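You operate a simulated robot arm through the tools that you are given. There is no shell and no other tool. Be economical: measure what you need, move in short steps, check, and stop when the job is done.

Carry out the task below with a simulated robot arm. There is one attempt and no reset: what you move stays moved.

JOB
Roll the strapped carton to the end of the track and set the blue slider to OUT.
Fine: arm up first, bolt 2 out for it and back in after.

The check looks at the end state, three seconds after you hand in, the way a careful person would. Anything else that was tipped, shoved, dropped, spilled or broken makes it a failure.

ROBOT AND FRAMES
A 6-joint arm with a two-finger gripper on a trunk, on a base that drives. Base frame: it is fixed to the floor where the robot stands at the start and does not move with it; the origin is under the middle of the robot, x ahead of it, y to its left, z up. Readings come in mm, degrees, newtons and seconds.
It reaches about 1298 mm from its shoulder. Its first joint turns from -149.0 to 149.0 degrees. Places, roughly: blue order slider [1200, 2000, 1200]; red order slider [1200, 2000, 1300]; stop bolt one [600, 300, 900]; stop bolt two [600, -300, 900]; strap arm [700, 100, 1000]; yellow order slider [1200, 2000, 1000]. Payload 1.57 kg.
The TCP is the grasp point between the finger pads, 21 mm short of the fingertips. In the tool frame z runs along the fingers and y along their closing line. The gripper opens to 70 mm. The gripper's body begins 50 mm behind the TCP.
Orientation is told as [roll, pitch, yaw] about the base's x, y, z axes, in that order, counted from this pose: with the fingers straight down and closing along the base's y, the tool's x points along the base's -x, its y along +y and its z along -z.

CONTROLS
- The arm moves only by the tool step_arm. Its argument "motion" is a list of rows, each an object (a shift or turn left out is 0, a gripper value left out holds the last) with "linear": the shift along the tool's x, y, z in mm, a list of three; "turn": the turn, a rotation vector about the tool's x, y, z in degrees, a list of three. In form: [{"linear": [dx, dy, dz], "turn": [ax, ay, az]}, ...]. A call has 1 to 8 rows; each row shifts and turns the commanded pose from where the row before left it, along the tool's axes as they then stand. "jaw" is the finger opening in mm, from 0 to 70, set as the call begins (left out, the last holds). Each row takes 0.2 s and may step no farther than 50 mm and 8.6 degrees from the row before; otherwise, or with a gripper value out of range, the whole call is refused. Where a pose cannot be reached the arm comes as near as it can. A force on the tool above 60 N (or 10 N above the force at the start of the call, whichever is more), or a blocked arm, ends the call early, and 0.2 s more pass. Each finger halts on what it meets, pressing with about 30 N; the grip force reading is that of the motor and also rises with nothing between the fingers. The clock runs only during rows and for 0.2 s after the last one: add rows that do not move to give the fingers time. It gives the time, the measured TCP pose, the force on the tool (base axes), the opening and the grip force at its end, in the units of the frame above (readings bear some noise), with the torque about the TCP (base axes, N m) and any sound that the robot's microphone picked up.
- Cameras (640 x 400 px; columns grow to the right, rows downward): "scene" is now at [26.3, 191.8, 1864.4]; the picture's right is [0.29, -0.96, 0.00], its down [-0.77, -0.23, -0.60] and it looks along [0.58, 0.17, -0.80] (base axes); focal length 261 px, centre (320, 200). "wrist" rides on the gripper at [79, 4, -81] in the tool frame; the picture's right is [-0.05, 1.00, 0.00], its down [-0.67, -0.04, -0.74] and it looks along [-0.74, -0.04, 0.67] (tool axes); focal length 256 px, centre (320, 200). There is no depth. A picture from a camera that has moved, and an enlarged one, comes with that camera's place and axes in the base frame and with its lens.
- camera(camera): a new picture of that camera. It takes no simulated time.
- raise_lower(by): slides the trunk up (or, below 0, down) by that many mm; the arm and the scene camera ride with it, the base frame stays. It gives what a move gives, with no picture.
- drive_base(legs): drives the robot by 1 to 6 legs, each [ahead, turn to the left] in mm and degrees, along the robot's own axes; the way and the turn of a leg run together, so that a leg with both is an arc; at most 1500 mm and 180 degrees a leg. The arm and the cameras ride along, it lands a little off, and it stops where it bumps. It gives what a move gives.
- head_to(pan, tilt): turns the head with the scene camera to pan (to the left, within 155 degrees either way) and tilt (down, from -29 to 69), counted from straight ahead of the robot. It gives what a move gives.
- enlarge(camera, box): a new picture of the part [left, top, right, bottom] of that camera's present view, enlarged. It takes no simulated time.
- close_job(): hands the job in; it is judged then, once.

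Work in short steps. Places have to be worked out from the pictures, the camera data and where the tool is seen: move nearer, look again, correct. Check each grasp and each placing, and mend what went wrong. You have 120 turns and 98 pictures in all, those below and enlarged ones among them. Open the gripper and draw the arm clear of the work before you hand the job in, unless the task says otherwise; then end with one line.

The tools are called as name(argument=value, ...) on one line, values as JSON. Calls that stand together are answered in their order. step_arm: Moves the arm, as the interface text tells. Its arguments: {"type":"object","properties":{"motion":{"type":"array"},"jaw":{"type":"number"}},"required":["motion"]} The other tools are called the same way: raise_lower (by) slides the trunk up or down; drive_base (legs) drives the base; head_to (pan, tilt) turns the head that bears the scene camera; camera (camera) takes a picture; enlarge (camera, box) takes an enlarged picture of a part of a camera's view; close_job () hands the job in.

At the start:

```text
t: 0.0
tcp_pos: [715.8, 307.2, 1206.3]
tcp_rot: [0.0, 0.0, 0.0]
wrist_force: [0.5, 0.5, -0.4]
torque: [0.01, -0.01, 0.0]
grip_width: 69.8
finger_force: 0.1
trunk travel left (down, up): [-888.0, 82.0]
robot x, y, heading: [2.7, 0.4, 0.0]
head pan, tilt: [16.9, 53.1]
```

scene: 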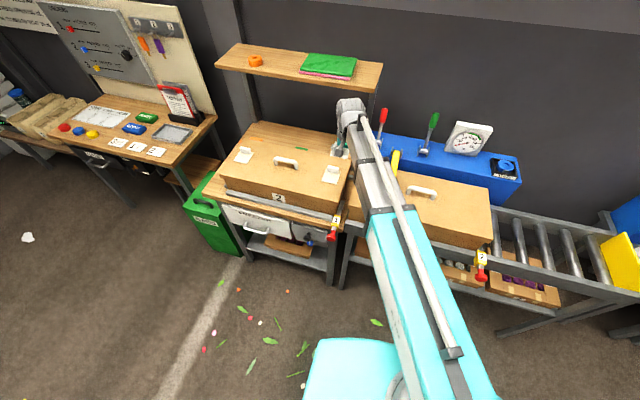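
wrist: 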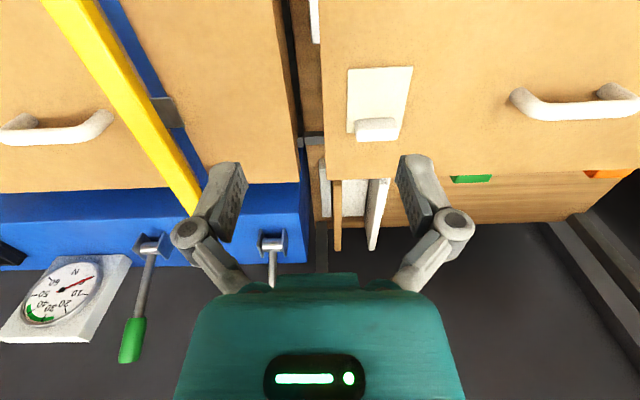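

The first view shows two lidded boxes, bolts 1 and 2 with tags, levers, and a board with sliders to the left. I'll enlarge parts of it to read the labels.

enlarge(camera="scene", box=[180, 90, 520, 300])

enlarge(camera="scene", box=[0, 0, 230, 180])

head_to(pan=-20, tilt=45)

camera(camera="scene")

```text
1.88 times, centred on (350, 195) of scene
camera zoom: at [26.3, 191.8, 1864.4], right [0.29, -0.96, 0.0], down [-0.77, -0.23, -0.6], along [0.58, 0.17, -0.8], focal length 491 px, centre (264, 209)
```

zoom: 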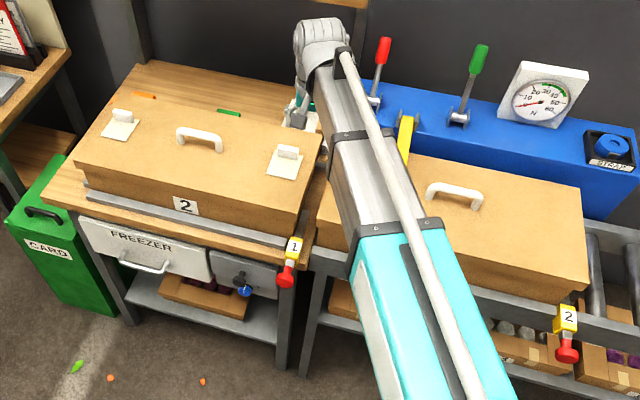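

```text
2.22 times, centred on (115, 90) of scene
camera zoom: at [26.3, 191.8, 1864.4], right [0.29, -0.96, 0.0], down [-0.77, -0.23, -0.6], along [0.58, 0.17, -0.8], focal length 580 px, centre (776, 444)
```

zoom: 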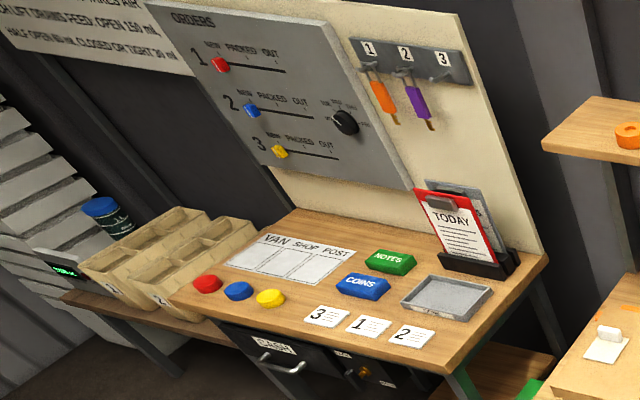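

```text
t: 1.0
tcp_pos: [715.4, 306.7, 1206.6]
tcp_rot: [0.0, 0.0, 0.1]
wrist_force: [0.2, 0.6, 0.9]
torque: [0.02, 0.02, 0.03]
grip_width: 70.0
finger_force: 0.1
trunk travel left (down, up): [-888.0, 82.0]
robot x, y, heading: [2.5, 0.6, -0.3]
head pan, tilt: [-20.0, 45.0]
```

```text
93 pictures are left
camera scene: at [31.8, 142.5, 1875.4], right [-0.34, -0.94, 0.0], down [-0.66, 0.24, -0.71], along [0.66, -0.24, -0.71], focal length 261 px, centre (320, 200)
```

scene: 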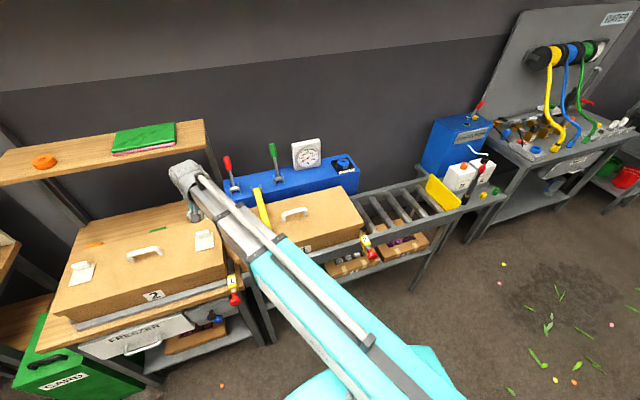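

The strap arm (yellow) sits by the right carton, and my own arm blocks the view. I'll back the base away a little to look at it all unobstructed.

drive_base(legs=[[-450, 0]])

head_to(pan=0, tilt=40)

camera(camera="scene")

camera(camera="wrist")

```text
t: 3.7
tcp_pos: [382.5, 300.4, 1197.3]
tcp_rot: [-1.1, -1.6, -1.7]
wrist_force: [4.2, 1.8, -3.2]
torque: [-0.07, 0.33, 0.02]
grip_width: 69.7
finger_force: 0.0
trunk travel left (down, up): [-888.0, 82.0]
robot x, y, heading: [-301.7, -23.0, -7.5]
head pan, tilt: [-20.0, 45.0]
stopped in leg 1: the robot was blocked; the commanded pose is now the measured one
```

```text
t: 4.5
tcp_pos: [374.8, 291.7, 1205.7]
tcp_rot: [-0.8, -1.9, -1.8]
wrist_force: [-0.2, -0.7, -0.3]
torque: [0.0, 0.02, 0.01]
grip_width: 69.7
finger_force: 0.1
trunk travel left (down, up): [-888.0, 82.0]
robot x, y, heading: [-305.4, -20.9, -7.5]
head pan, tilt: [0.0, 40.0]
```

```text
92 pictures are left
camera scene: at [-241.6, 140.1, 1882.7], right [-0.13, -0.99, 0.0], down [-0.64, 0.08, -0.77], along [0.76, -0.1, -0.64], focal length 261 px, centre (320, 200)
```

scene: 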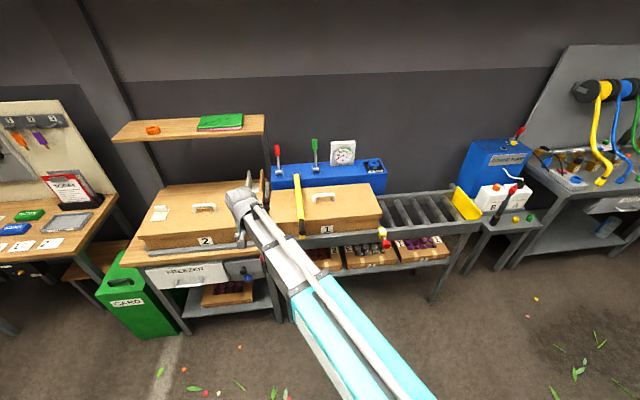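

```text
91 pictures are left
camera wrist: at [292.6, 299.8, 1284.9], right [0.08, 1.0, -0.01], down [0.64, -0.04, 0.77], along [0.76, -0.07, -0.64], focal length 256 px, centre (320, 200)
```

wrist: 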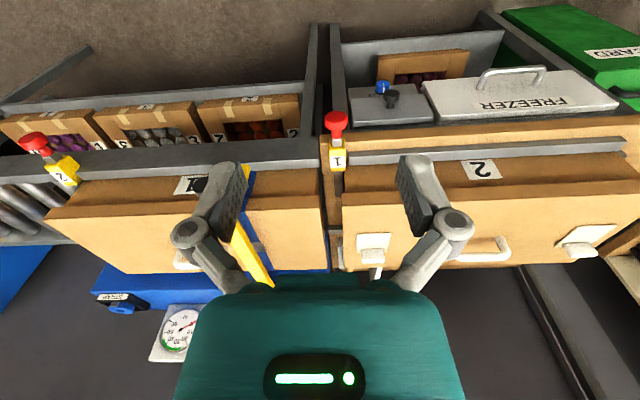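

The drive was blocked at about 300 mm back. I'll look behind to see what it met.

head_to(pan=155, tilt=50)

camera(camera="scene")

head_to(pan=-155, tilt=50)

camera(camera="scene")

```text
t: 7.0
tcp_pos: [372.5, 294.0, 1207.0]
tcp_rot: [-0.7, -1.9, -1.8]
wrist_force: [0.0, 0.0, -0.8]
torque: [0.0, 0.0, -0.02]
grip_width: 70.0
finger_force: 0.0
trunk travel left (down, up): [-888.0, 82.0]
robot x, y, heading: [-303.0, -21.6, -7.4]
head pan, tilt: [154.7, 50.0]
```

```text
90 pictures are left
camera scene: at [-391.4, 193.4, 1868.5], right [0.54, 0.84, 0.0], down [0.64, -0.41, -0.64], along [-0.54, 0.35, -0.77], focal length 261 px, centre (320, 200)
```

scene: 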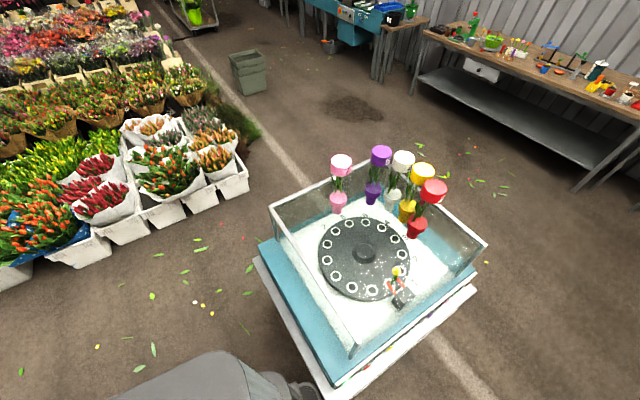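

```text
t: 11.2
tcp_pos: [372.9, 294.0, 1207.1]
tcp_rot: [-0.8, -2.0, -1.8]
wrist_force: [-0.6, 0.0, -0.8]
torque: [-0.03, -0.02, -0.01]
grip_width: 69.9
finger_force: 0.0
trunk travel left (down, up): [-888.0, 82.0]
robot x, y, heading: [-302.4, -21.7, -7.6]
head pan, tilt: [-154.7, 50.0]
```

```text
89 pictures are left
camera scene: at [-399.8, 128.1, 1868.5], right [-0.31, 0.95, 0.0], down [0.73, 0.24, -0.64], along [-0.61, -0.2, -0.77], focal length 261 px, centre (320, 200)
```

scene: 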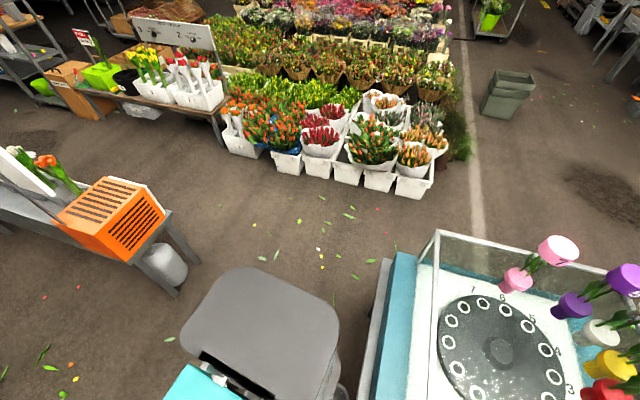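

I touched the glass planter table; nothing on it looks tipped, and I'll stay away from it. Now I drive forward again, straightening up, and look at the strapping unit.

drive_base(legs=[[200, 7.5]])

head_to(pan=0, tilt=45)

enlarge(camera="scene", box=[220, 90, 500, 290])

camera(camera="wrist")

```text
t: 12.9
tcp_pos: [523.7, 364.2, 1206.0]
tcp_rot: [-0.9, -1.8, 5.5]
wrist_force: [-0.3, -0.3, -0.3]
torque: [-0.03, 0.04, 0.0]
grip_width: 70.1
finger_force: 0.1
trunk travel left (down, up): [-888.0, 82.0]
robot x, y, heading: [-110.7, -38.5, 0.3]
head pan, tilt: [-154.7, 50.0]
```

```text
t: 15.3
tcp_pos: [521.8, 363.7, 1206.3]
tcp_rot: [-0.8, -2.0, 5.5]
wrist_force: [0.1, -0.1, -0.2]
torque: [0.0, -0.01, 0.0]
grip_width: 70.0
finger_force: 0.1
trunk travel left (down, up): [-888.0, 82.0]
robot x, y, heading: [-111.3, -39.9, 0.3]
head pan, tilt: [0.0, 45.0]
```

```text
2.00 times, centred on (360, 190) of scene
camera zoom: at [-74.4, 131.7, 1875.4], right [0.0, -1.0, 0.0], down [-0.71, 0.0, -0.71], along [0.71, 0.0, -0.71], focal length 522 px, centre (240, 220)
```

zoom: 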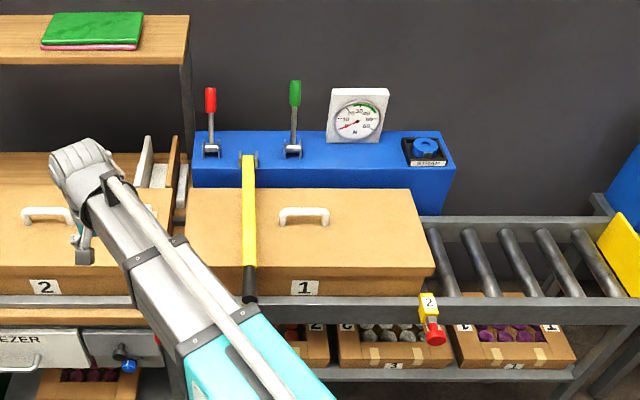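

```text
87 pictures are left
camera wrist: at [440.0, 361.1, 1285.0], right [-0.04, 1.0, -0.01], down [0.64, 0.04, 0.77], along [0.77, 0.02, -0.64], focal length 256 px, centre (320, 200)
```

wrist: 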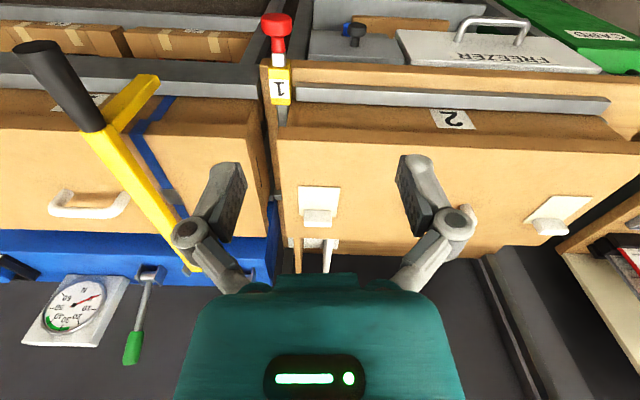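

The strap arm is hinged on the blue unit and lies down across carton 1. Its black grip runs from about x 535 to 620 at y 112, z 1042, with the hinge near x 965. I'll drive a bit nearer, then tilt the tool 45° forward.

drive_base(legs=[[80, 0]])

step_arm(motion=[{"turn": [0, 0, 5.5]}, {"turn": [0, -8.6, 0]}, {"turn": [0, -8.6, 0]}, {"turn": [0, -8.6, 0]}, {"turn": [0, -8.6, 0]}, {"turn": [0, -8.6, 0]}])

camera(camera="wrist")

camera(camera="scene")

```text
t: 16.5
tcp_pos: [601.8, 364.7, 1206.3]
tcp_rot: [-0.8, -2.0, 5.5]
wrist_force: [0.2, -0.2, -1.1]
torque: [0.02, 0.07, -0.02]
grip_width: 70.2
finger_force: 0.1
trunk travel left (down, up): [-888.0, 82.0]
robot x, y, heading: [-32.0, -38.1, -0.1]
head pan, tilt: [0.0, 45.0]
```

```text
t: 17.9
tcp_pos: [600.4, 364.2, 1261.2]
tcp_rot: [-0.9, -45.3, 0.7]
wrist_force: [0.2, -0.8, 0.6]
torque: [-0.01, -0.02, 0.02]
grip_width: 69.7
finger_force: 0.2
out of reach, approached as far as the arm can: row 2, 3, 4, 5, 6
trunk travel left (down, up): [-888.0, 82.0]
robot x, y, heading: [-30.0, -36.6, 0.2]
head pan, tilt: [0.0, 45.0]
```

```text
86 pictures are left
camera wrist: at [487.5, 368.3, 1262.5], right [0.04, 1.0, 0.03], down [-0.06, -0.02, 1.0], along [1.0, -0.04, 0.06], focal length 256 px, centre (320, 200)
```

wrist: 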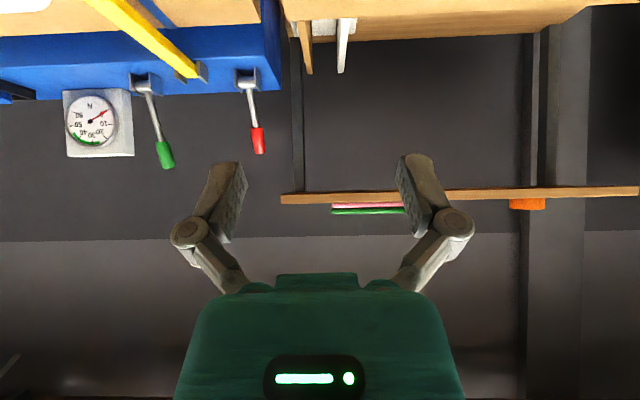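

```text
85 pictures are left
camera scene: at [4.9, 132.1, 1875.4], right [0.01, -1.0, 0.0], down [-0.71, 0.0, -0.71], along [0.71, 0.0, -0.71], focal length 261 px, centre (320, 200)
```

scene: 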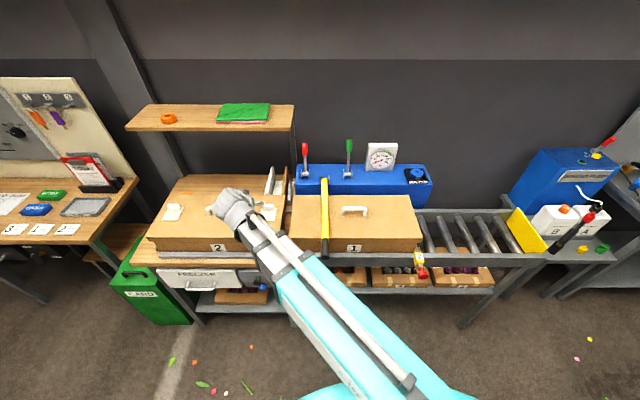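

Tilting made the arm limit out a little, so the TCP rose. I'll move it in front of the grip, then lower the trunk for better posture.

step_arm(motion=[{"linear": [14, -42, -14]}, {"linear": [14, -42, -14]}, {"linear": [14, -42, -14]}, {"linear": [14, -42, -14]}, {"linear": [14, -42, -14]}, {"linear": [14, -42, -14]}])

raise_lower(by=-150)

camera(camera="wrist")

camera(camera="scene")

```text
t: 19.3
tcp_pos: [588.0, 177.9, 1260.8]
tcp_rot: [-0.9, -44.9, 0.7]
wrist_force: [-0.3, -0.2, 0.6]
torque: [-0.01, -0.01, 0.02]
grip_width: 70.0
finger_force: 0.0
out of reach, approached as far as the arm can: row 3, 4, 5, 6
trunk travel left (down, up): [-888.0, 82.0]
robot x, y, heading: [-30.3, -39.0, 0.2]
head pan, tilt: [0.0, 45.0]
```

```text
t: 21.0
tcp_pos: [588.3, 178.6, 1111.0]
tcp_rot: [-0.9, -45.0, 0.6]
wrist_force: [-0.1, -0.4, -0.7]
torque: [0.0, -0.01, -0.03]
grip_width: 70.3
finger_force: 0.1
trunk travel left (down, up): [-738.0, 232.0]
robot x, y, heading: [-30.3, -34.5, 0.4]
head pan, tilt: [0.0, 45.0]
```

```text
84 pictures are left
camera wrist: at [475.2, 181.6, 1112.4], right [0.04, 1.0, 0.03], down [-0.06, -0.02, 1.0], along [1.0, -0.04, 0.05], focal length 256 px, centre (320, 200)
```

wrist: 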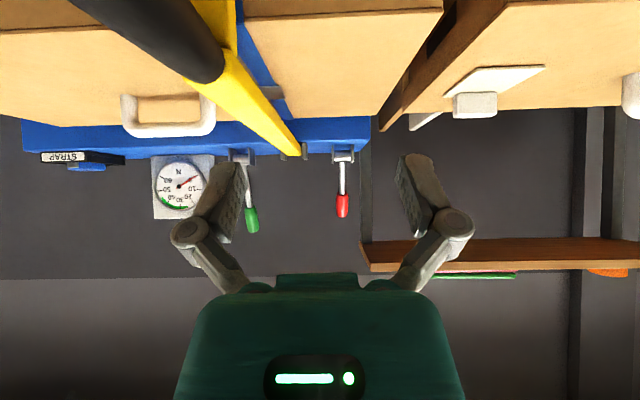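

```text
83 pictures are left
camera scene: at [5.2, 132.1, 1725.4], right [0.01, -1.0, 0.0], down [-0.71, 0.0, -0.71], along [0.71, 0.0, -0.71], focal length 261 px, centre (320, 200)
```

scene: 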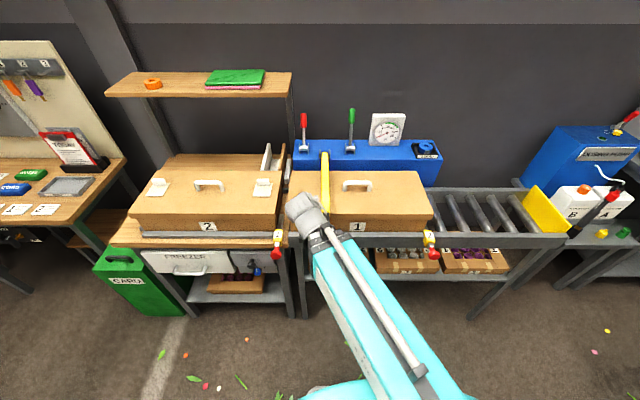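

The grip is at y≈112, z≈1044, and the arm can't come closer than x≈588 in this tilt. I'll back up 70 mm (a spot already driven safely) and line up over y=112.

drive_base(legs=[[-70, 0]])

step_arm(motion=[{"linear": [0, -33, 0]}, {"linear": [0, -33, 0]}, {}])

camera(camera="wrist")

```text
t: 22.1
tcp_pos: [517.5, 178.3, 1110.8]
tcp_rot: [-0.9, -45.0, 0.6]
wrist_force: [-0.2, 0.0, 0.3]
torque: [-0.02, 0.0, 0.06]
grip_width: 70.1
finger_force: 0.0
trunk travel left (down, up): [-738.0, 232.0]
robot x, y, heading: [-100.6, -37.9, 0.4]
head pan, tilt: [0.0, 45.0]
```

```text
t: 22.9
tcp_pos: [541.4, 120.9, 1110.1]
tcp_rot: [-0.9, -44.9, 0.6]
wrist_force: [-0.2, 0.2, -0.4]
torque: [0.02, 0.01, 0.05]
grip_width: 70.1
finger_force: 0.0
out of reach, approached as far as the arm can: row 1, 2
trunk travel left (down, up): [-738.0, 232.0]
robot x, y, heading: [-98.0, -35.0, 0.1]
head pan, tilt: [0.0, 45.0]
```

```text
82 pictures are left
camera wrist: at [428.9, 125.4, 1112.3], right [0.04, 1.0, 0.03], down [-0.05, -0.02, 1.0], along [1.0, -0.04, 0.05], focal length 256 px, centre (320, 200)
```

wrist: 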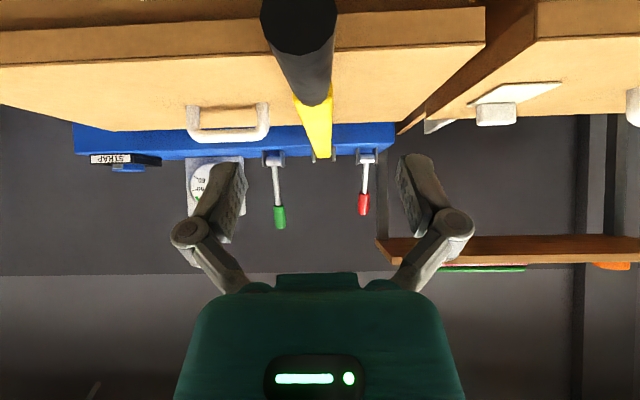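

The grip axis reads y≈115, z≈1047. I move in along the finger axis with the jaws open around it.

step_arm(motion=[{"linear": [12, -6, 0]}, {"linear": [11, 0, 0]}, {"linear": [0, 0, 22]}, {"linear": [0, 0, 22]}, {"linear": [0, 0, 22]}, {}])

camera(camera="wrist")

```text
t: 24.3
tcp_pos: [589.3, 121.3, 1109.5]
tcp_rot: [-0.9, -45.0, 0.6]
wrist_force: [-0.3, 0.0, 0.1]
torque: [0.02, 0.01, 0.01]
grip_width: 70.1
finger_force: 0.1
out of reach, approached as far as the arm can: row 1, 2, 3, 4, 5
trunk travel left (down, up): [-738.0, 232.0]
robot x, y, heading: [-102.8, -38.4, 0.4]
head pan, tilt: [0.0, 45.0]
```

```text
81 pictures are left
camera wrist: at [477.2, 124.0, 1112.3], right [0.04, 1.0, 0.03], down [-0.06, -0.02, 1.0], along [1.0, -0.04, 0.05], focal length 256 px, centre (320, 200)
```

wrist: 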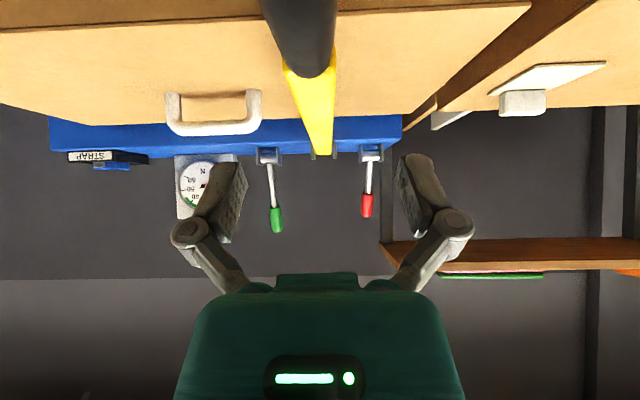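

The tilt puts a floor on z at this trunk height, so I lower the trunk instead, straight down over the grip.

raise_lower(by=-62)

camera(camera="wrist")

enlarge(camera="scene", box=[240, 100, 440, 300])

```text
t: 25.3
tcp_pos: [589.6, 120.1, 1049.0]
tcp_rot: [-0.9, -45.0, 0.6]
wrist_force: [-0.1, -0.5, 0.3]
torque: [-0.02, -0.03, -0.02]
grip_width: 69.9
finger_force: 0.1
trunk travel left (down, up): [-676.0, 294.0]
robot x, y, heading: [-100.2, -36.2, 0.5]
head pan, tilt: [0.0, 45.0]
```

```text
80 pictures are left
camera wrist: at [477.0, 123.9, 1050.3], right [0.04, 1.0, 0.03], down [-0.06, -0.02, 1.0], along [1.0, -0.04, 0.05], focal length 256 px, centre (320, 200)
```

wrist: 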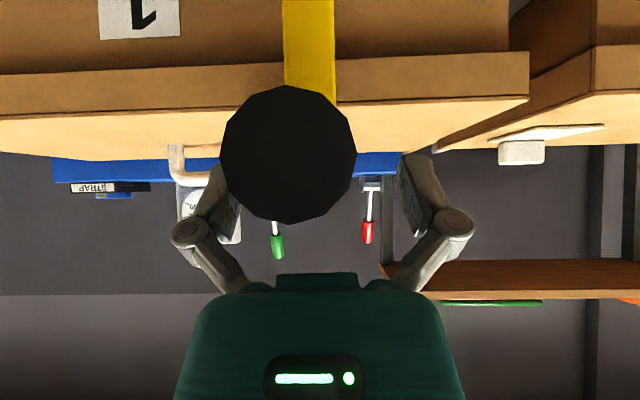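

```text
2.00 times, centred on (340, 200) of scene
camera zoom: at [-64.6, 131.7, 1663.4], right [0.01, -1.0, 0.0], down [-0.71, 0.0, -0.71], along [0.71, 0.0, -0.71], focal length 522 px, centre (280, 200)
```

zoom: 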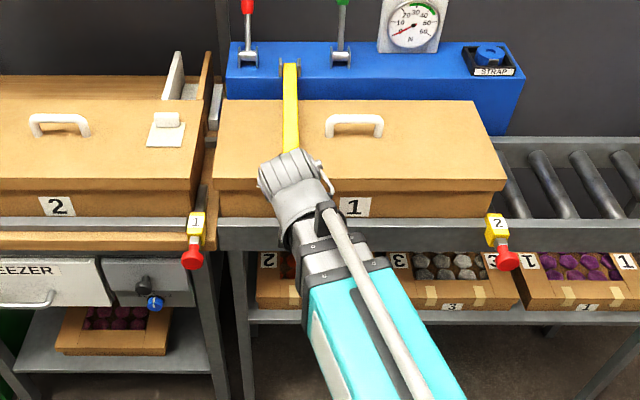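

The grip lies between the fingers (axis y≈115, z≈1043). I shift 5 mm and close.

step_arm(motion=[{"linear": [0, -5, 0]}, {}])

step_arm(motion=[{}, {}, {}, {}, {}], jaw=20)

```text
t: 25.9
tcp_pos: [589.7, 114.8, 1048.4]
tcp_rot: [-0.9, -44.9, 0.6]
wrist_force: [-0.2, 0.1, 0.0]
torque: [0.02, 0.04, 0.0]
grip_width: 70.0
finger_force: 0.1
trunk travel left (down, up): [-676.0, 294.0]
robot x, y, heading: [-96.5, -35.6, 0.3]
head pan, tilt: [0.0, 45.0]
```

```text
t: 27.1
tcp_pos: [589.1, 115.6, 1048.4]
tcp_rot: [-0.9, -45.1, 0.7]
wrist_force: [-1.9, 3.2, 2.4]
torque: [0.08, -0.07, 0.09]
grip_width: 31.0
finger_force: 32.0
trunk travel left (down, up): [-676.0, 294.0]
robot x, y, heading: [-97.7, -41.1, 0.3]
head pan, tilt: [0.0, 45.0]
```

The grip is held at 31 mm, but it protrudes 57 mm toward the palm and would jam during the swing. I'll open, back up 33 mm and grip nearer its end.

step_arm(motion=[{}, {}, {}, {}, {}], jaw=70)

drive_base(legs=[[-33, 0]])

camera(camera="wrist")

```text
t: 28.3
tcp_pos: [589.6, 114.8, 1049.8]
tcp_rot: [-0.9, -45.0, 0.6]
wrist_force: [-0.8, -0.8, -0.7]
torque: [0.04, -0.02, 0.02]
grip_width: 70.1
finger_force: 0.0
trunk travel left (down, up): [-676.0, 294.0]
robot x, y, heading: [-98.5, -41.9, 0.3]
head pan, tilt: [0.0, 45.0]
```

```text
t: 29.2
tcp_pos: [556.1, 114.8, 1050.3]
tcp_rot: [-1.0, -45.0, 0.6]
wrist_force: [0.4, 0.1, 0.0]
torque: [0.0, -0.01, 0.01]
grip_width: 70.0
finger_force: 0.1
trunk travel left (down, up): [-676.0, 294.0]
robot x, y, heading: [-130.9, -37.6, 0.4]
head pan, tilt: [0.0, 45.0]
```

```text
78 pictures are left
camera wrist: at [443.5, 118.1, 1050.4], right [0.04, 1.0, 0.03], down [-0.06, -0.02, 1.0], along [1.0, -0.04, 0.06], focal length 256 px, centre (320, 200)
```

wrist: 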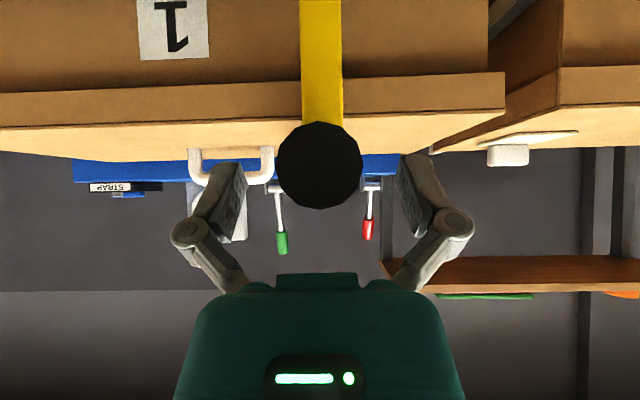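

Tip is 19 mm from the TCP now; I lower 6 mm and close.

raise_lower(by=-6)

step_arm(motion=[{}, {}, {}, {}, {}], jaw=20)

```text
t: 29.8
tcp_pos: [555.8, 115.3, 1043.6]
tcp_rot: [-0.9, -45.0, 0.6]
wrist_force: [0.6, 0.8, -0.2]
torque: [0.0, 0.0, 0.02]
grip_width: 70.1
finger_force: 0.1
trunk travel left (down, up): [-670.0, 300.0]
robot x, y, heading: [-131.9, -38.0, 0.1]
head pan, tilt: [0.0, 45.0]
```

```text
t: 31.0
tcp_pos: [555.9, 115.3, 1043.1]
tcp_rot: [-0.9, -45.0, 0.7]
wrist_force: [-1.8, 3.7, 2.2]
torque: [0.05, -0.05, 0.07]
grip_width: 30.8
finger_force: 32.3
trunk travel left (down, up): [-670.0, 300.0]
robot x, y, heading: [-132.0, -40.6, 0.2]
head pan, tilt: [0.0, 45.0]
```

Gripped at 30.8 mm. I test a small lift of about 3° along the arc about the hinge.

step_arm(motion=[{"linear": [-7.5, 0, -7.2]}, {"linear": [-7.6, 0, -7.2]}, {}])

```text
t: 31.8
tcp_pos: [555.8, 116.2, 1042.3]
tcp_rot: [-0.9, -45.1, 0.8]
wrist_force: [-2.7, 6.5, 1.6]
torque: [0.04, -0.03, 0.01]
grip_width: 31.1
finger_force: 32.0
out of reach, approached as far as the arm can: row 1, 2
trunk travel left (down, up): [-670.0, 300.0]
robot x, y, heading: [-134.5, -38.9, 0.4]
head pan, tilt: [0.0, 45.0]
```

Lifting in this tilt is outside the arm's posture range. The grip can pivot between the pads, so I'll rotate the tool back toward vertical in place.

step_arm(motion=[{"turn": [0, 8, 0]}, {"turn": [0, 8, 0]}, {"turn": [0, 8, 0]}, {}])

```text
t: 32.7
tcp_pos: [550.9, 114.3, 1006.1]
tcp_rot: [-0.5, -21.6, 0.2]
wrist_force: [-9.3, 3.3, 63.3]
torque: [-0.03, -0.13, 0.02]
grip_width: 22.8
finger_force: 1.3
out of reach, approached as far as the arm can: row 1, 2, 3
trunk travel left (down, up): [-670.0, 300.0]
robot x, y, heading: [-132.3, -40.7, 0.1]
head pan, tilt: [0.0, 45.0]
stopped in row 4: the force on the tool passed its limit at 62 N (the readings are from after the stop); the commanded pose is now the measured one
```

The tool sank and pressed on the grip; readings show 63 N and jaws slipped. I open the jaws and raise the trunk to relieve, then look.

step_arm(motion=[{}, {}, {}, {}, {}], jaw=70)

camera(camera="wrist")

camera(camera="scene")

```text
t: 33.4
tcp_pos: [551.2, 115.1, 1005.9]
tcp_rot: [-0.5, -21.8, 0.4]
wrist_force: [-9.5, 1.9, 71.1]
torque: [-0.12, 0.0, -0.01]
grip_width: 69.8
finger_force: 0.1
trunk travel left (down, up): [-670.0, 300.0]
robot x, y, heading: [-135.1, -41.4, 0.3]
head pan, tilt: [0.0, 45.0]
stopped in row 3: the force on the tool passed its limit at 75 N (the readings are from after the stop); the commanded pose is now the measured one
```

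```text
77 pictures are left
camera wrist: at [447.5, 118.2, 1051.6], right [0.05, 1.0, 0.01], down [0.34, -0.03, 0.94], along [0.94, -0.04, -0.34], focal length 256 px, centre (320, 200)
```

wrist: 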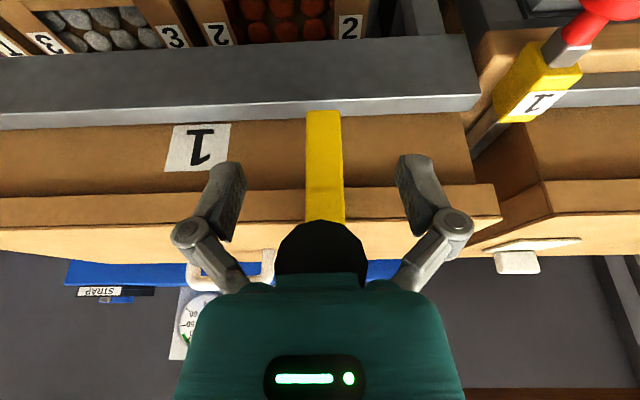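

```text
76 pictures are left
camera scene: at [-106.6, 130.4, 1657.9], right [0.01, -1.0, 0.0], down [-0.7, 0.0, -0.71], along [0.71, 0.0, -0.7], focal length 261 px, centre (320, 200)
```

scene: 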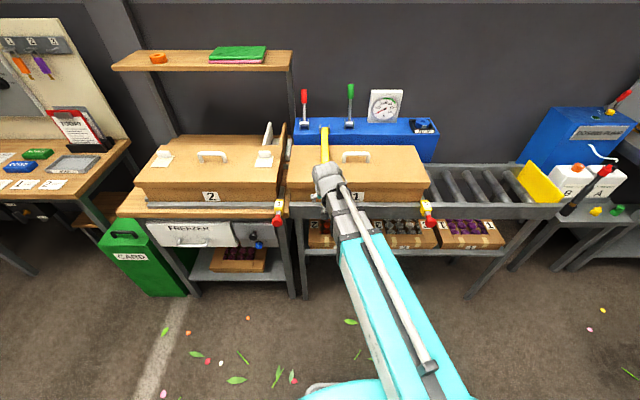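

The palm is resting on the end of the grip. I raise the trunk to take the pressure off.

raise_lower(by=60)

step_arm(motion=[{"linear": [0, 0, -20]}, {"linear": [0, 0, -20]}, {}])

camera(camera="wrist")

```text
t: 34.4
tcp_pos: [555.4, 114.7, 1061.4]
tcp_rot: [-0.5, -21.1, 0.3]
wrist_force: [-1.0, 0.2, -0.2]
torque: [-0.01, 0.03, 0.0]
grip_width: 69.9
finger_force: 0.1
trunk travel left (down, up): [-730.0, 240.0]
robot x, y, heading: [-131.9, -40.6, 0.4]
head pan, tilt: [0.0, 45.0]
```

```text
t: 35.2
tcp_pos: [539.2, 116.5, 1061.2]
tcp_rot: [-0.5, -21.2, 0.3]
wrist_force: [0.1, 0.3, 0.1]
torque: [0.04, -0.02, 0.02]
grip_width: 70.1
finger_force: 0.0
out of reach, approached as far as the arm can: row 1, 2
trunk travel left (down, up): [-730.0, 240.0]
robot x, y, heading: [-135.0, -39.4, 0.3]
head pan, tilt: [0.0, 45.0]
```

```text
75 pictures are left
camera wrist: at [437.0, 120.1, 1108.1], right [0.05, 1.0, 0.01], down [0.35, -0.03, 0.94], along [0.93, -0.04, -0.35], focal length 256 px, centre (320, 200)
```

wrist: 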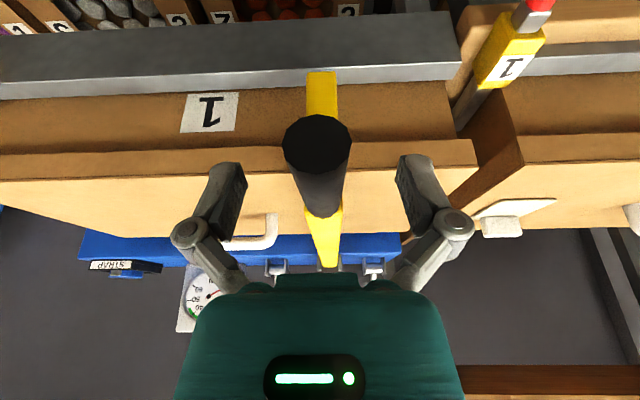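

Now it's clear: the wrist height is fixed to the trunk (arm links swing horizontally), so height comes from trunk and tilt. I'll tilt the tool to fully horizontal and then lower the trunk so the grip comes between the jaws.

step_arm(motion=[{"turn": [0, -8.6, 0]}, {"turn": [0, -8.6, 0]}, {"turn": [0, -8.6, 0]}, {"turn": [0, -8.6, 0]}, {"turn": [0, -8.6, 0]}, {"turn": [0, -8.6, 0]}, {"turn": [0, -8.6, 0]}, {"turn": [0, -8.6, 0]}])

camera(camera="scene")

```text
t: 37.0
tcp_pos: [563.2, 123.4, 1233.4]
tcp_rot: [-83.5, -89.5, 83.7]
wrist_force: [0.2, -0.6, 0.7]
torque: [0.0, 0.03, -0.04]
grip_width: 70.2
finger_force: 0.1
out of reach, approached as far as the arm can: row 1, 2, 3, 4, 5, 6, 7, 8
trunk travel left (down, up): [-730.0, 240.0]
robot x, y, heading: [-133.2, -40.2, 0.2]
head pan, tilt: [0.0, 45.0]
```

```text
74 pictures are left
camera scene: at [-97.9, 131.6, 1717.4], right [0.01, -1.0, 0.0], down [-0.71, 0.0, -0.71], along [0.71, 0.0, -0.71], focal length 261 px, centre (320, 200)
```

scene: 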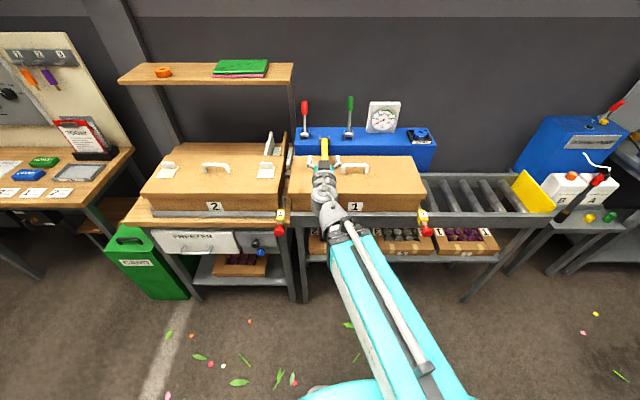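

Confirmed: horizontal tool, TCP z 1233. I shift y by −8, then lower the trunk 188.

step_arm(motion=[{"linear": [0, -8, 0]}, {}])

raise_lower(by=-150)

camera(camera="wrist")

```text
t: 37.6
tcp_pos: [566.0, 115.0, 1234.2]
tcp_rot: [-83.8, -89.6, 83.7]
wrist_force: [0.1, -0.4, 0.4]
torque: [0.01, 0.01, -0.02]
grip_width: 69.8
finger_force: 0.2
out of reach, approached as far as the arm can: row 1
trunk travel left (down, up): [-730.0, 240.0]
robot x, y, heading: [-135.5, -39.3, 0.4]
head pan, tilt: [0.0, 45.0]
```

```text
t: 39.4
tcp_pos: [566.5, 115.4, 1084.7]
tcp_rot: [-83.0, -89.5, 83.1]
wrist_force: [-0.5, -0.5, -1.1]
torque: [-0.03, -0.01, 0.03]
grip_width: 70.3
finger_force: 0.0
trunk travel left (down, up): [-580.0, 390.0]
robot x, y, heading: [-133.8, -40.7, 0.6]
head pan, tilt: [0.0, 45.0]
```

```text
73 pictures are left
camera wrist: at [485.4, 117.7, 1005.2], right [0.0, 1.0, 0.04], down [-0.74, -0.03, 0.67], along [0.67, -0.03, 0.74], focal length 256 px, centre (320, 200)
```

wrist: 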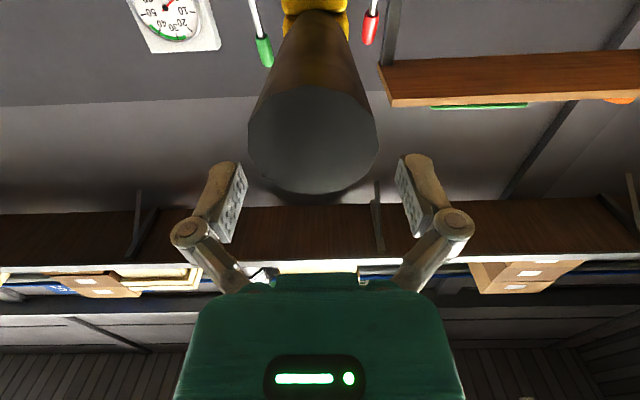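

The grip is centred between the fingers below them. I lower 41 mm and close.

raise_lower(by=-41)

step_arm(motion=[{}, {}, {}, {}, {}], jaw=20)

raise_lower(by=15)

camera(camera="wrist")

```text
t: 40.2
tcp_pos: [565.1, 115.9, 1042.8]
tcp_rot: [-83.2, -89.5, 83.2]
wrist_force: [-0.5, 0.0, 0.4]
torque: [-0.02, 0.02, 0.01]
grip_width: 69.8
finger_force: 0.0
trunk travel left (down, up): [-539.0, 431.0]
robot x, y, heading: [-134.2, -39.1, 0.2]
head pan, tilt: [0.0, 45.0]
```

```text
t: 41.4
tcp_pos: [566.0, 115.0, 1042.6]
tcp_rot: [-84.5, -89.5, 84.6]
wrist_force: [-6.1, 0.4, -3.3]
torque: [-0.02, 0.33, 0.03]
grip_width: 31.6
finger_force: 31.7
trunk travel left (down, up): [-539.0, 431.0]
robot x, y, heading: [-134.7, -41.2, 0.3]
head pan, tilt: [0.0, 45.0]
```

```text
t: 42.0
tcp_pos: [565.1, 114.8, 1059.1]
tcp_rot: [-86.7, -89.4, 86.9]
wrist_force: [-2.7, -0.6, 0.6]
torque: [0.21, -0.83, -0.01]
grip_width: 31.9
finger_force: 32.2
trunk travel left (down, up): [-554.0, 416.0]
robot x, y, heading: [-131.2, -42.4, -0.0]
head pan, tilt: [0.0, 45.0]
```

```text
72 pictures are left
camera wrist: at [485.5, 117.7, 979.6], right [0.0, 1.0, 0.04], down [-0.74, -0.03, 0.67], along [0.67, -0.03, 0.74], focal length 256 px, centre (320, 200)
```

wrist: 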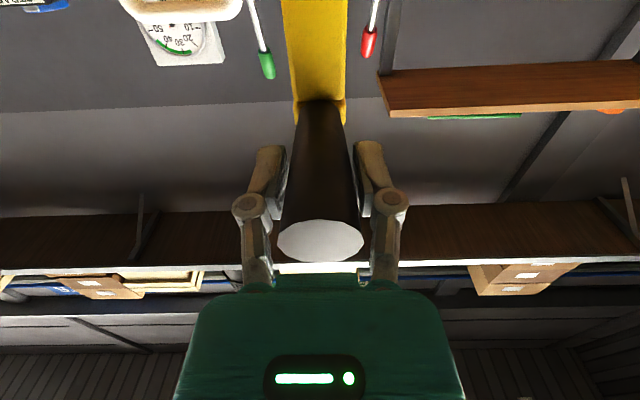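

It lifts with little force (torque < 1 N·m). I continue the arc, alternating trunk raises and forward shifts.

raise_lower(by=51)

step_arm(motion=[{"linear": [0, 0, 7]}, {}])

raise_lower(by=33)

step_arm(motion=[{"linear": [0, 0, 8]}, {}])

raise_lower(by=33)

step_arm(motion=[{"linear": [0, 0, 10]}, {}])

camera(camera="scene")

```text
t: 43.0
tcp_pos: [570.3, 116.0, 1108.2]
tcp_rot: [-71.8, -89.4, 71.9]
wrist_force: [23.0, -1.4, -3.2]
torque: [0.0, -0.69, -0.02]
grip_width: 31.6
finger_force: 31.9
trunk travel left (down, up): [-605.0, 365.0]
robot x, y, heading: [-133.9, -37.2, 0.3]
head pan, tilt: [0.0, 45.0]
```

```text
t: 43.5
tcp_pos: [570.8, 116.4, 1110.5]
tcp_rot: [-94.4, -89.4, 94.6]
wrist_force: [-20.4, 4.0, -1.0]
torque: [0.02, 0.6, 0.12]
grip_width: 31.6
finger_force: 31.7
trunk travel left (down, up): [-605.0, 365.0]
robot x, y, heading: [-136.6, -36.6, 0.3]
head pan, tilt: [0.0, 45.0]
```

```text
t: 44.3
tcp_pos: [578.3, 115.7, 1141.3]
tcp_rot: [-76.4, -89.3, 76.4]
wrist_force: [15.8, 3.7, -3.2]
torque: [0.05, -0.86, 0.07]
grip_width: 31.8
finger_force: 32.4
trunk travel left (down, up): [-638.0, 332.0]
robot x, y, heading: [-132.6, -39.7, 0.4]
head pan, tilt: [0.0, 45.0]
```

```text
t: 44.9
tcp_pos: [577.7, 115.3, 1143.5]
tcp_rot: [-97.6, -89.5, 97.8]
wrist_force: [-22.0, 5.8, 2.4]
torque: [0.0, 0.52, 0.1]
grip_width: 31.5
finger_force: 32.3
trunk travel left (down, up): [-638.0, 332.0]
robot x, y, heading: [-135.7, -40.4, 0.2]
head pan, tilt: [0.0, 45.0]
```

```text
t: 45.7
tcp_pos: [587.3, 115.3, 1173.5]
tcp_rot: [-70.3, -89.4, 70.2]
wrist_force: [23.0, 4.1, -8.3]
torque: [0.02, -0.58, 0.05]
grip_width: 31.9
finger_force: 32.7
trunk travel left (down, up): [-671.0, 299.0]
robot x, y, heading: [-130.5, -39.3, 0.4]
head pan, tilt: [0.0, 45.0]
```

```text
t: 46.3
tcp_pos: [588.1, 115.8, 1177.6]
tcp_rot: [-96.3, -89.5, 96.4]
wrist_force: [-18.2, 8.5, 2.0]
torque: [0.06, 0.64, 0.23]
grip_width: 31.9
finger_force: 31.6
trunk travel left (down, up): [-671.0, 299.0]
robot x, y, heading: [-132.8, -38.3, 0.5]
head pan, tilt: [0.0, 45.0]
```

```text
71 pictures are left
camera scene: at [-101.1, 132.9, 1658.4], right [0.01, -1.0, 0.0], down [-0.71, 0.0, -0.71], along [0.71, 0.0, -0.71], focal length 261 px, centre (320, 200)
```

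scene: 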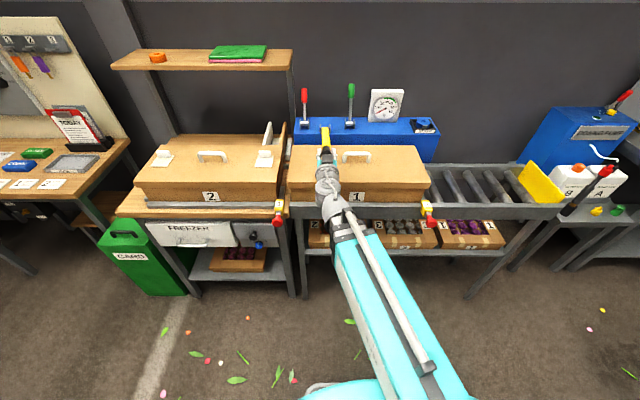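

Following the circle well (now ≈20°). I continue with the next stretch.

raise_lower(by=30)

step_arm(motion=[{"linear": [0, 0, 8]}, {}])

raise_lower(by=30)

step_arm(motion=[{"linear": [0, 0, 9]}, {}])

raise_lower(by=28)

step_arm(motion=[{"linear": [0, 0, 12]}, {}])

raise_lower(by=28)

step_arm(motion=[{"linear": [0, 0, 14]}, {}])

camera(camera="wrist")

```text
t: 47.1
tcp_pos: [597.6, 115.6, 1203.4]
tcp_rot: [-67.1, -89.4, 67.2]
wrist_force: [26.8, 8.2, -11.0]
torque: [0.0, -0.34, 0.05]
grip_width: 31.6
finger_force: 31.9
trunk travel left (down, up): [-701.0, 269.0]
robot x, y, heading: [-132.8, -36.9, 0.5]
head pan, tilt: [0.0, 45.0]
```

```text
t: 47.7
tcp_pos: [599.5, 115.2, 1205.3]
tcp_rot: [-80.3, -89.3, 80.4]
wrist_force: [-0.3, 10.6, -4.7]
torque: [0.06, 1.03, 0.21]
grip_width: 31.8
finger_force: 32.4
trunk travel left (down, up): [-701.0, 269.0]
robot x, y, heading: [-130.7, -41.9, -0.1]
head pan, tilt: [0.0, 45.0]
```

```text
t: 48.4
tcp_pos: [605.7, 115.2, 1231.0]
tcp_rot: [-63.2, -89.3, 63.2]
wrist_force: [27.4, 8.2, -14.7]
torque: [0.05, -0.1, 0.08]
grip_width: 31.8
finger_force: 32.0
trunk travel left (down, up): [-731.0, 239.0]
robot x, y, heading: [-132.4, -37.7, 0.4]
head pan, tilt: [0.0, 45.0]
```

```text
t: 49.0
tcp_pos: [607.0, 115.3, 1236.5]
tcp_rot: [-88.3, -89.4, 88.4]
wrist_force: [-6.3, 10.3, -1.6]
torque: [-0.01, 0.96, 0.26]
grip_width: 31.6
finger_force: 31.9
trunk travel left (down, up): [-731.0, 239.0]
robot x, y, heading: [-130.8, -41.4, 0.2]
head pan, tilt: [0.0, 45.0]
```

```text
t: 49.7
tcp_pos: [614.2, 115.8, 1260.5]
tcp_rot: [-64.2, -89.3, 64.4]
wrist_force: [25.6, 8.3, -16.3]
torque: [0.05, -0.17, 0.08]
grip_width: 31.9
finger_force: 31.8
trunk travel left (down, up): [-759.0, 211.0]
robot x, y, heading: [-135.2, -34.9, 0.2]
head pan, tilt: [0.0, 45.0]
```

```text
t: 50.3
tcp_pos: [617.7, 115.5, 1263.8]
tcp_rot: [-86.1, -89.4, 86.2]
wrist_force: [-11.8, 7.7, 2.0]
torque: [0.04, 0.86, 0.18]
grip_width: 31.7
finger_force: 31.7
trunk travel left (down, up): [-759.0, 211.0]
robot x, y, heading: [-131.1, -38.2, 0.4]
head pan, tilt: [0.0, 45.0]
```

```text
t: 51.1
tcp_pos: [620.7, 114.7, 1291.1]
tcp_rot: [-73.2, -89.5, 73.2]
wrist_force: [4.1, 7.0, -3.2]
torque: [0.03, 0.01, 0.28]
grip_width: 32.1
finger_force: 9.3
trunk travel left (down, up): [-787.0, 183.0]
robot x, y, heading: [-134.3, -40.5, 0.4]
head pan, tilt: [0.0, 45.0]
```

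```text
t: 51.7
tcp_pos: [628.2, 116.3, 1293.2]
tcp_rot: [-102.6, -89.4, 102.6]
wrist_force: [-22.5, 6.8, 14.0]
torque: [0.07, -0.1, 0.2]
grip_width: 32.3
finger_force: 31.9
trunk travel left (down, up): [-787.0, 183.0]
robot x, y, heading: [-136.5, -40.5, 0.2]
head pan, tilt: [0.0, 45.0]
```

```text
70 pictures are left
camera wrist: at [548.1, 117.5, 1214.9], right [0.0, 1.0, 0.04], down [-0.75, -0.03, 0.66], along [0.67, -0.03, 0.75], focal length 256 px, centre (320, 200)
```

wrist: 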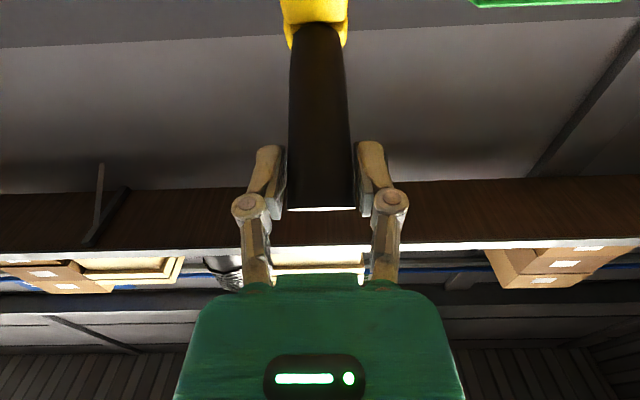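

The pads have slid toward the end of the grip (distance to hinge 410). I push forward with the arm to follow the arc.

step_arm(motion=[{"linear": [0, 0, 10]}, {"linear": [0, 0, 10]}, {"linear": [0, 0, 10]}, {}])

camera(camera="wrist")

```text
t: 52.7
tcp_pos: [659.1, 115.5, 1294.0]
tcp_rot: [-92.1, -89.3, 92.2]
wrist_force: [-20.8, 2.0, 11.9]
torque: [0.06, 0.34, -0.01]
grip_width: 31.0
finger_force: 31.9
trunk travel left (down, up): [-787.0, 183.0]
robot x, y, heading: [-132.4, -37.5, 0.2]
head pan, tilt: [0.0, 45.0]
```

```text
69 pictures are left
camera wrist: at [578.2, 117.8, 1214.4], right [0.0, 1.0, 0.04], down [-0.75, -0.03, 0.67], along [0.67, -0.03, 0.74], focal length 256 px, centre (320, 200)
```

wrist: 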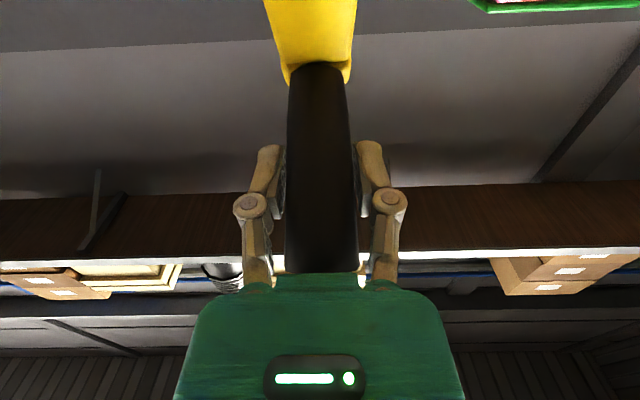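

Back at the right radius (φ≈40°). I continue with alternating raise and push.

raise_lower(by=16)

step_arm(motion=[{"linear": [0, 0, 8]}, {"linear": [0, 0, 9]}, {}])

raise_lower(by=16)

step_arm(motion=[{"linear": [0, 0, 9]}, {"linear": [0, 0, 10]}, {}])

raise_lower(by=16)

step_arm(motion=[{"linear": [0, 0, 10]}, {"linear": [0, 0, 10]}, {}])

camera(camera="wrist")

```text
t: 53.3
tcp_pos: [667.4, 114.7, 1304.9]
tcp_rot: [-59.6, -89.4, 59.7]
wrist_force: [15.3, -0.2, -10.3]
torque: [0.12, -0.89, -0.06]
grip_width: 30.8
finger_force: 31.8
trunk travel left (down, up): [-803.0, 167.0]
robot x, y, heading: [-133.7, -41.1, 0.2]
head pan, tilt: [0.0, 45.0]
```

```text
t: 54.1
tcp_pos: [675.0, 114.3, 1310.1]
tcp_rot: [-97.9, -89.4, 98.1]
wrist_force: [-20.3, 7.5, 15.6]
torque: [0.06, 0.11, 0.06]
grip_width: 31.2
finger_force: 31.3
trunk travel left (down, up): [-803.0, 167.0]
robot x, y, heading: [-132.5, -41.6, 0.4]
head pan, tilt: [0.0, 45.0]
```

```text
t: 54.7
tcp_pos: [685.1, 115.3, 1321.7]
tcp_rot: [-64.0, -89.4, 64.1]
wrist_force: [12.5, 6.1, -9.9]
torque: [0.15, -0.89, -0.02]
grip_width: 30.7
finger_force: 32.4
trunk travel left (down, up): [-819.0, 151.0]
robot x, y, heading: [-128.3, -38.9, 0.4]
head pan, tilt: [0.0, 45.0]
```

```text
t: 55.5
tcp_pos: [694.6, 116.0, 1326.3]
tcp_rot: [-104.3, -89.3, 104.5]
wrist_force: [-20.0, 11.1, 16.9]
torque: [0.11, 0.15, 0.12]
grip_width: 31.1
finger_force: 31.9
trunk travel left (down, up): [-819.0, 151.0]
robot x, y, heading: [-128.6, -41.2, 0.2]
head pan, tilt: [0.0, 45.0]
```

```text
t: 56.2
tcp_pos: [704.6, 115.3, 1335.8]
tcp_rot: [-69.1, -89.4, 69.3]
wrist_force: [13.6, 9.8, -13.2]
torque: [0.19, -0.8, 0.0]
grip_width: 30.8
finger_force: 32.1
trunk travel left (down, up): [-835.0, 135.0]
robot x, y, heading: [-132.2, -37.6, 0.2]
head pan, tilt: [0.0, 45.0]
```

```text
t: 57.0
tcp_pos: [714.0, 114.5, 1342.0]
tcp_rot: [-99.0, -89.2, 99.2]
wrist_force: [-18.7, 14.7, 18.9]
torque: [0.14, 0.11, 0.09]
grip_width: 31.2
finger_force: 31.9
trunk travel left (down, up): [-835.0, 135.0]
robot x, y, heading: [-132.3, -43.4, 0.2]
head pan, tilt: [0.0, 45.0]
```

```text
68 pictures are left
camera wrist: at [632.4, 117.4, 1263.1], right [0.0, 1.0, 0.04], down [-0.75, -0.03, 0.67], along [0.67, -0.03, 0.75], focal length 256 px, centre (320, 200)
```

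wrist: 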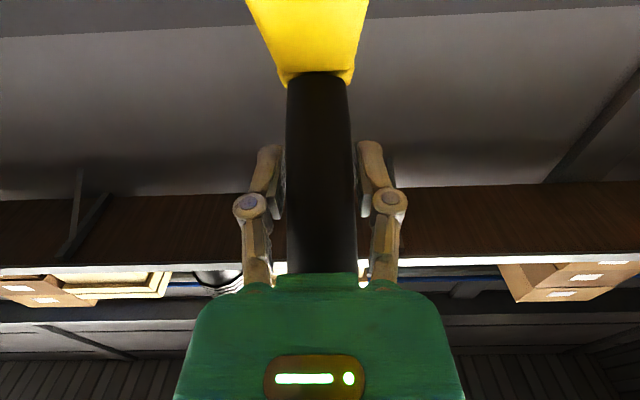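

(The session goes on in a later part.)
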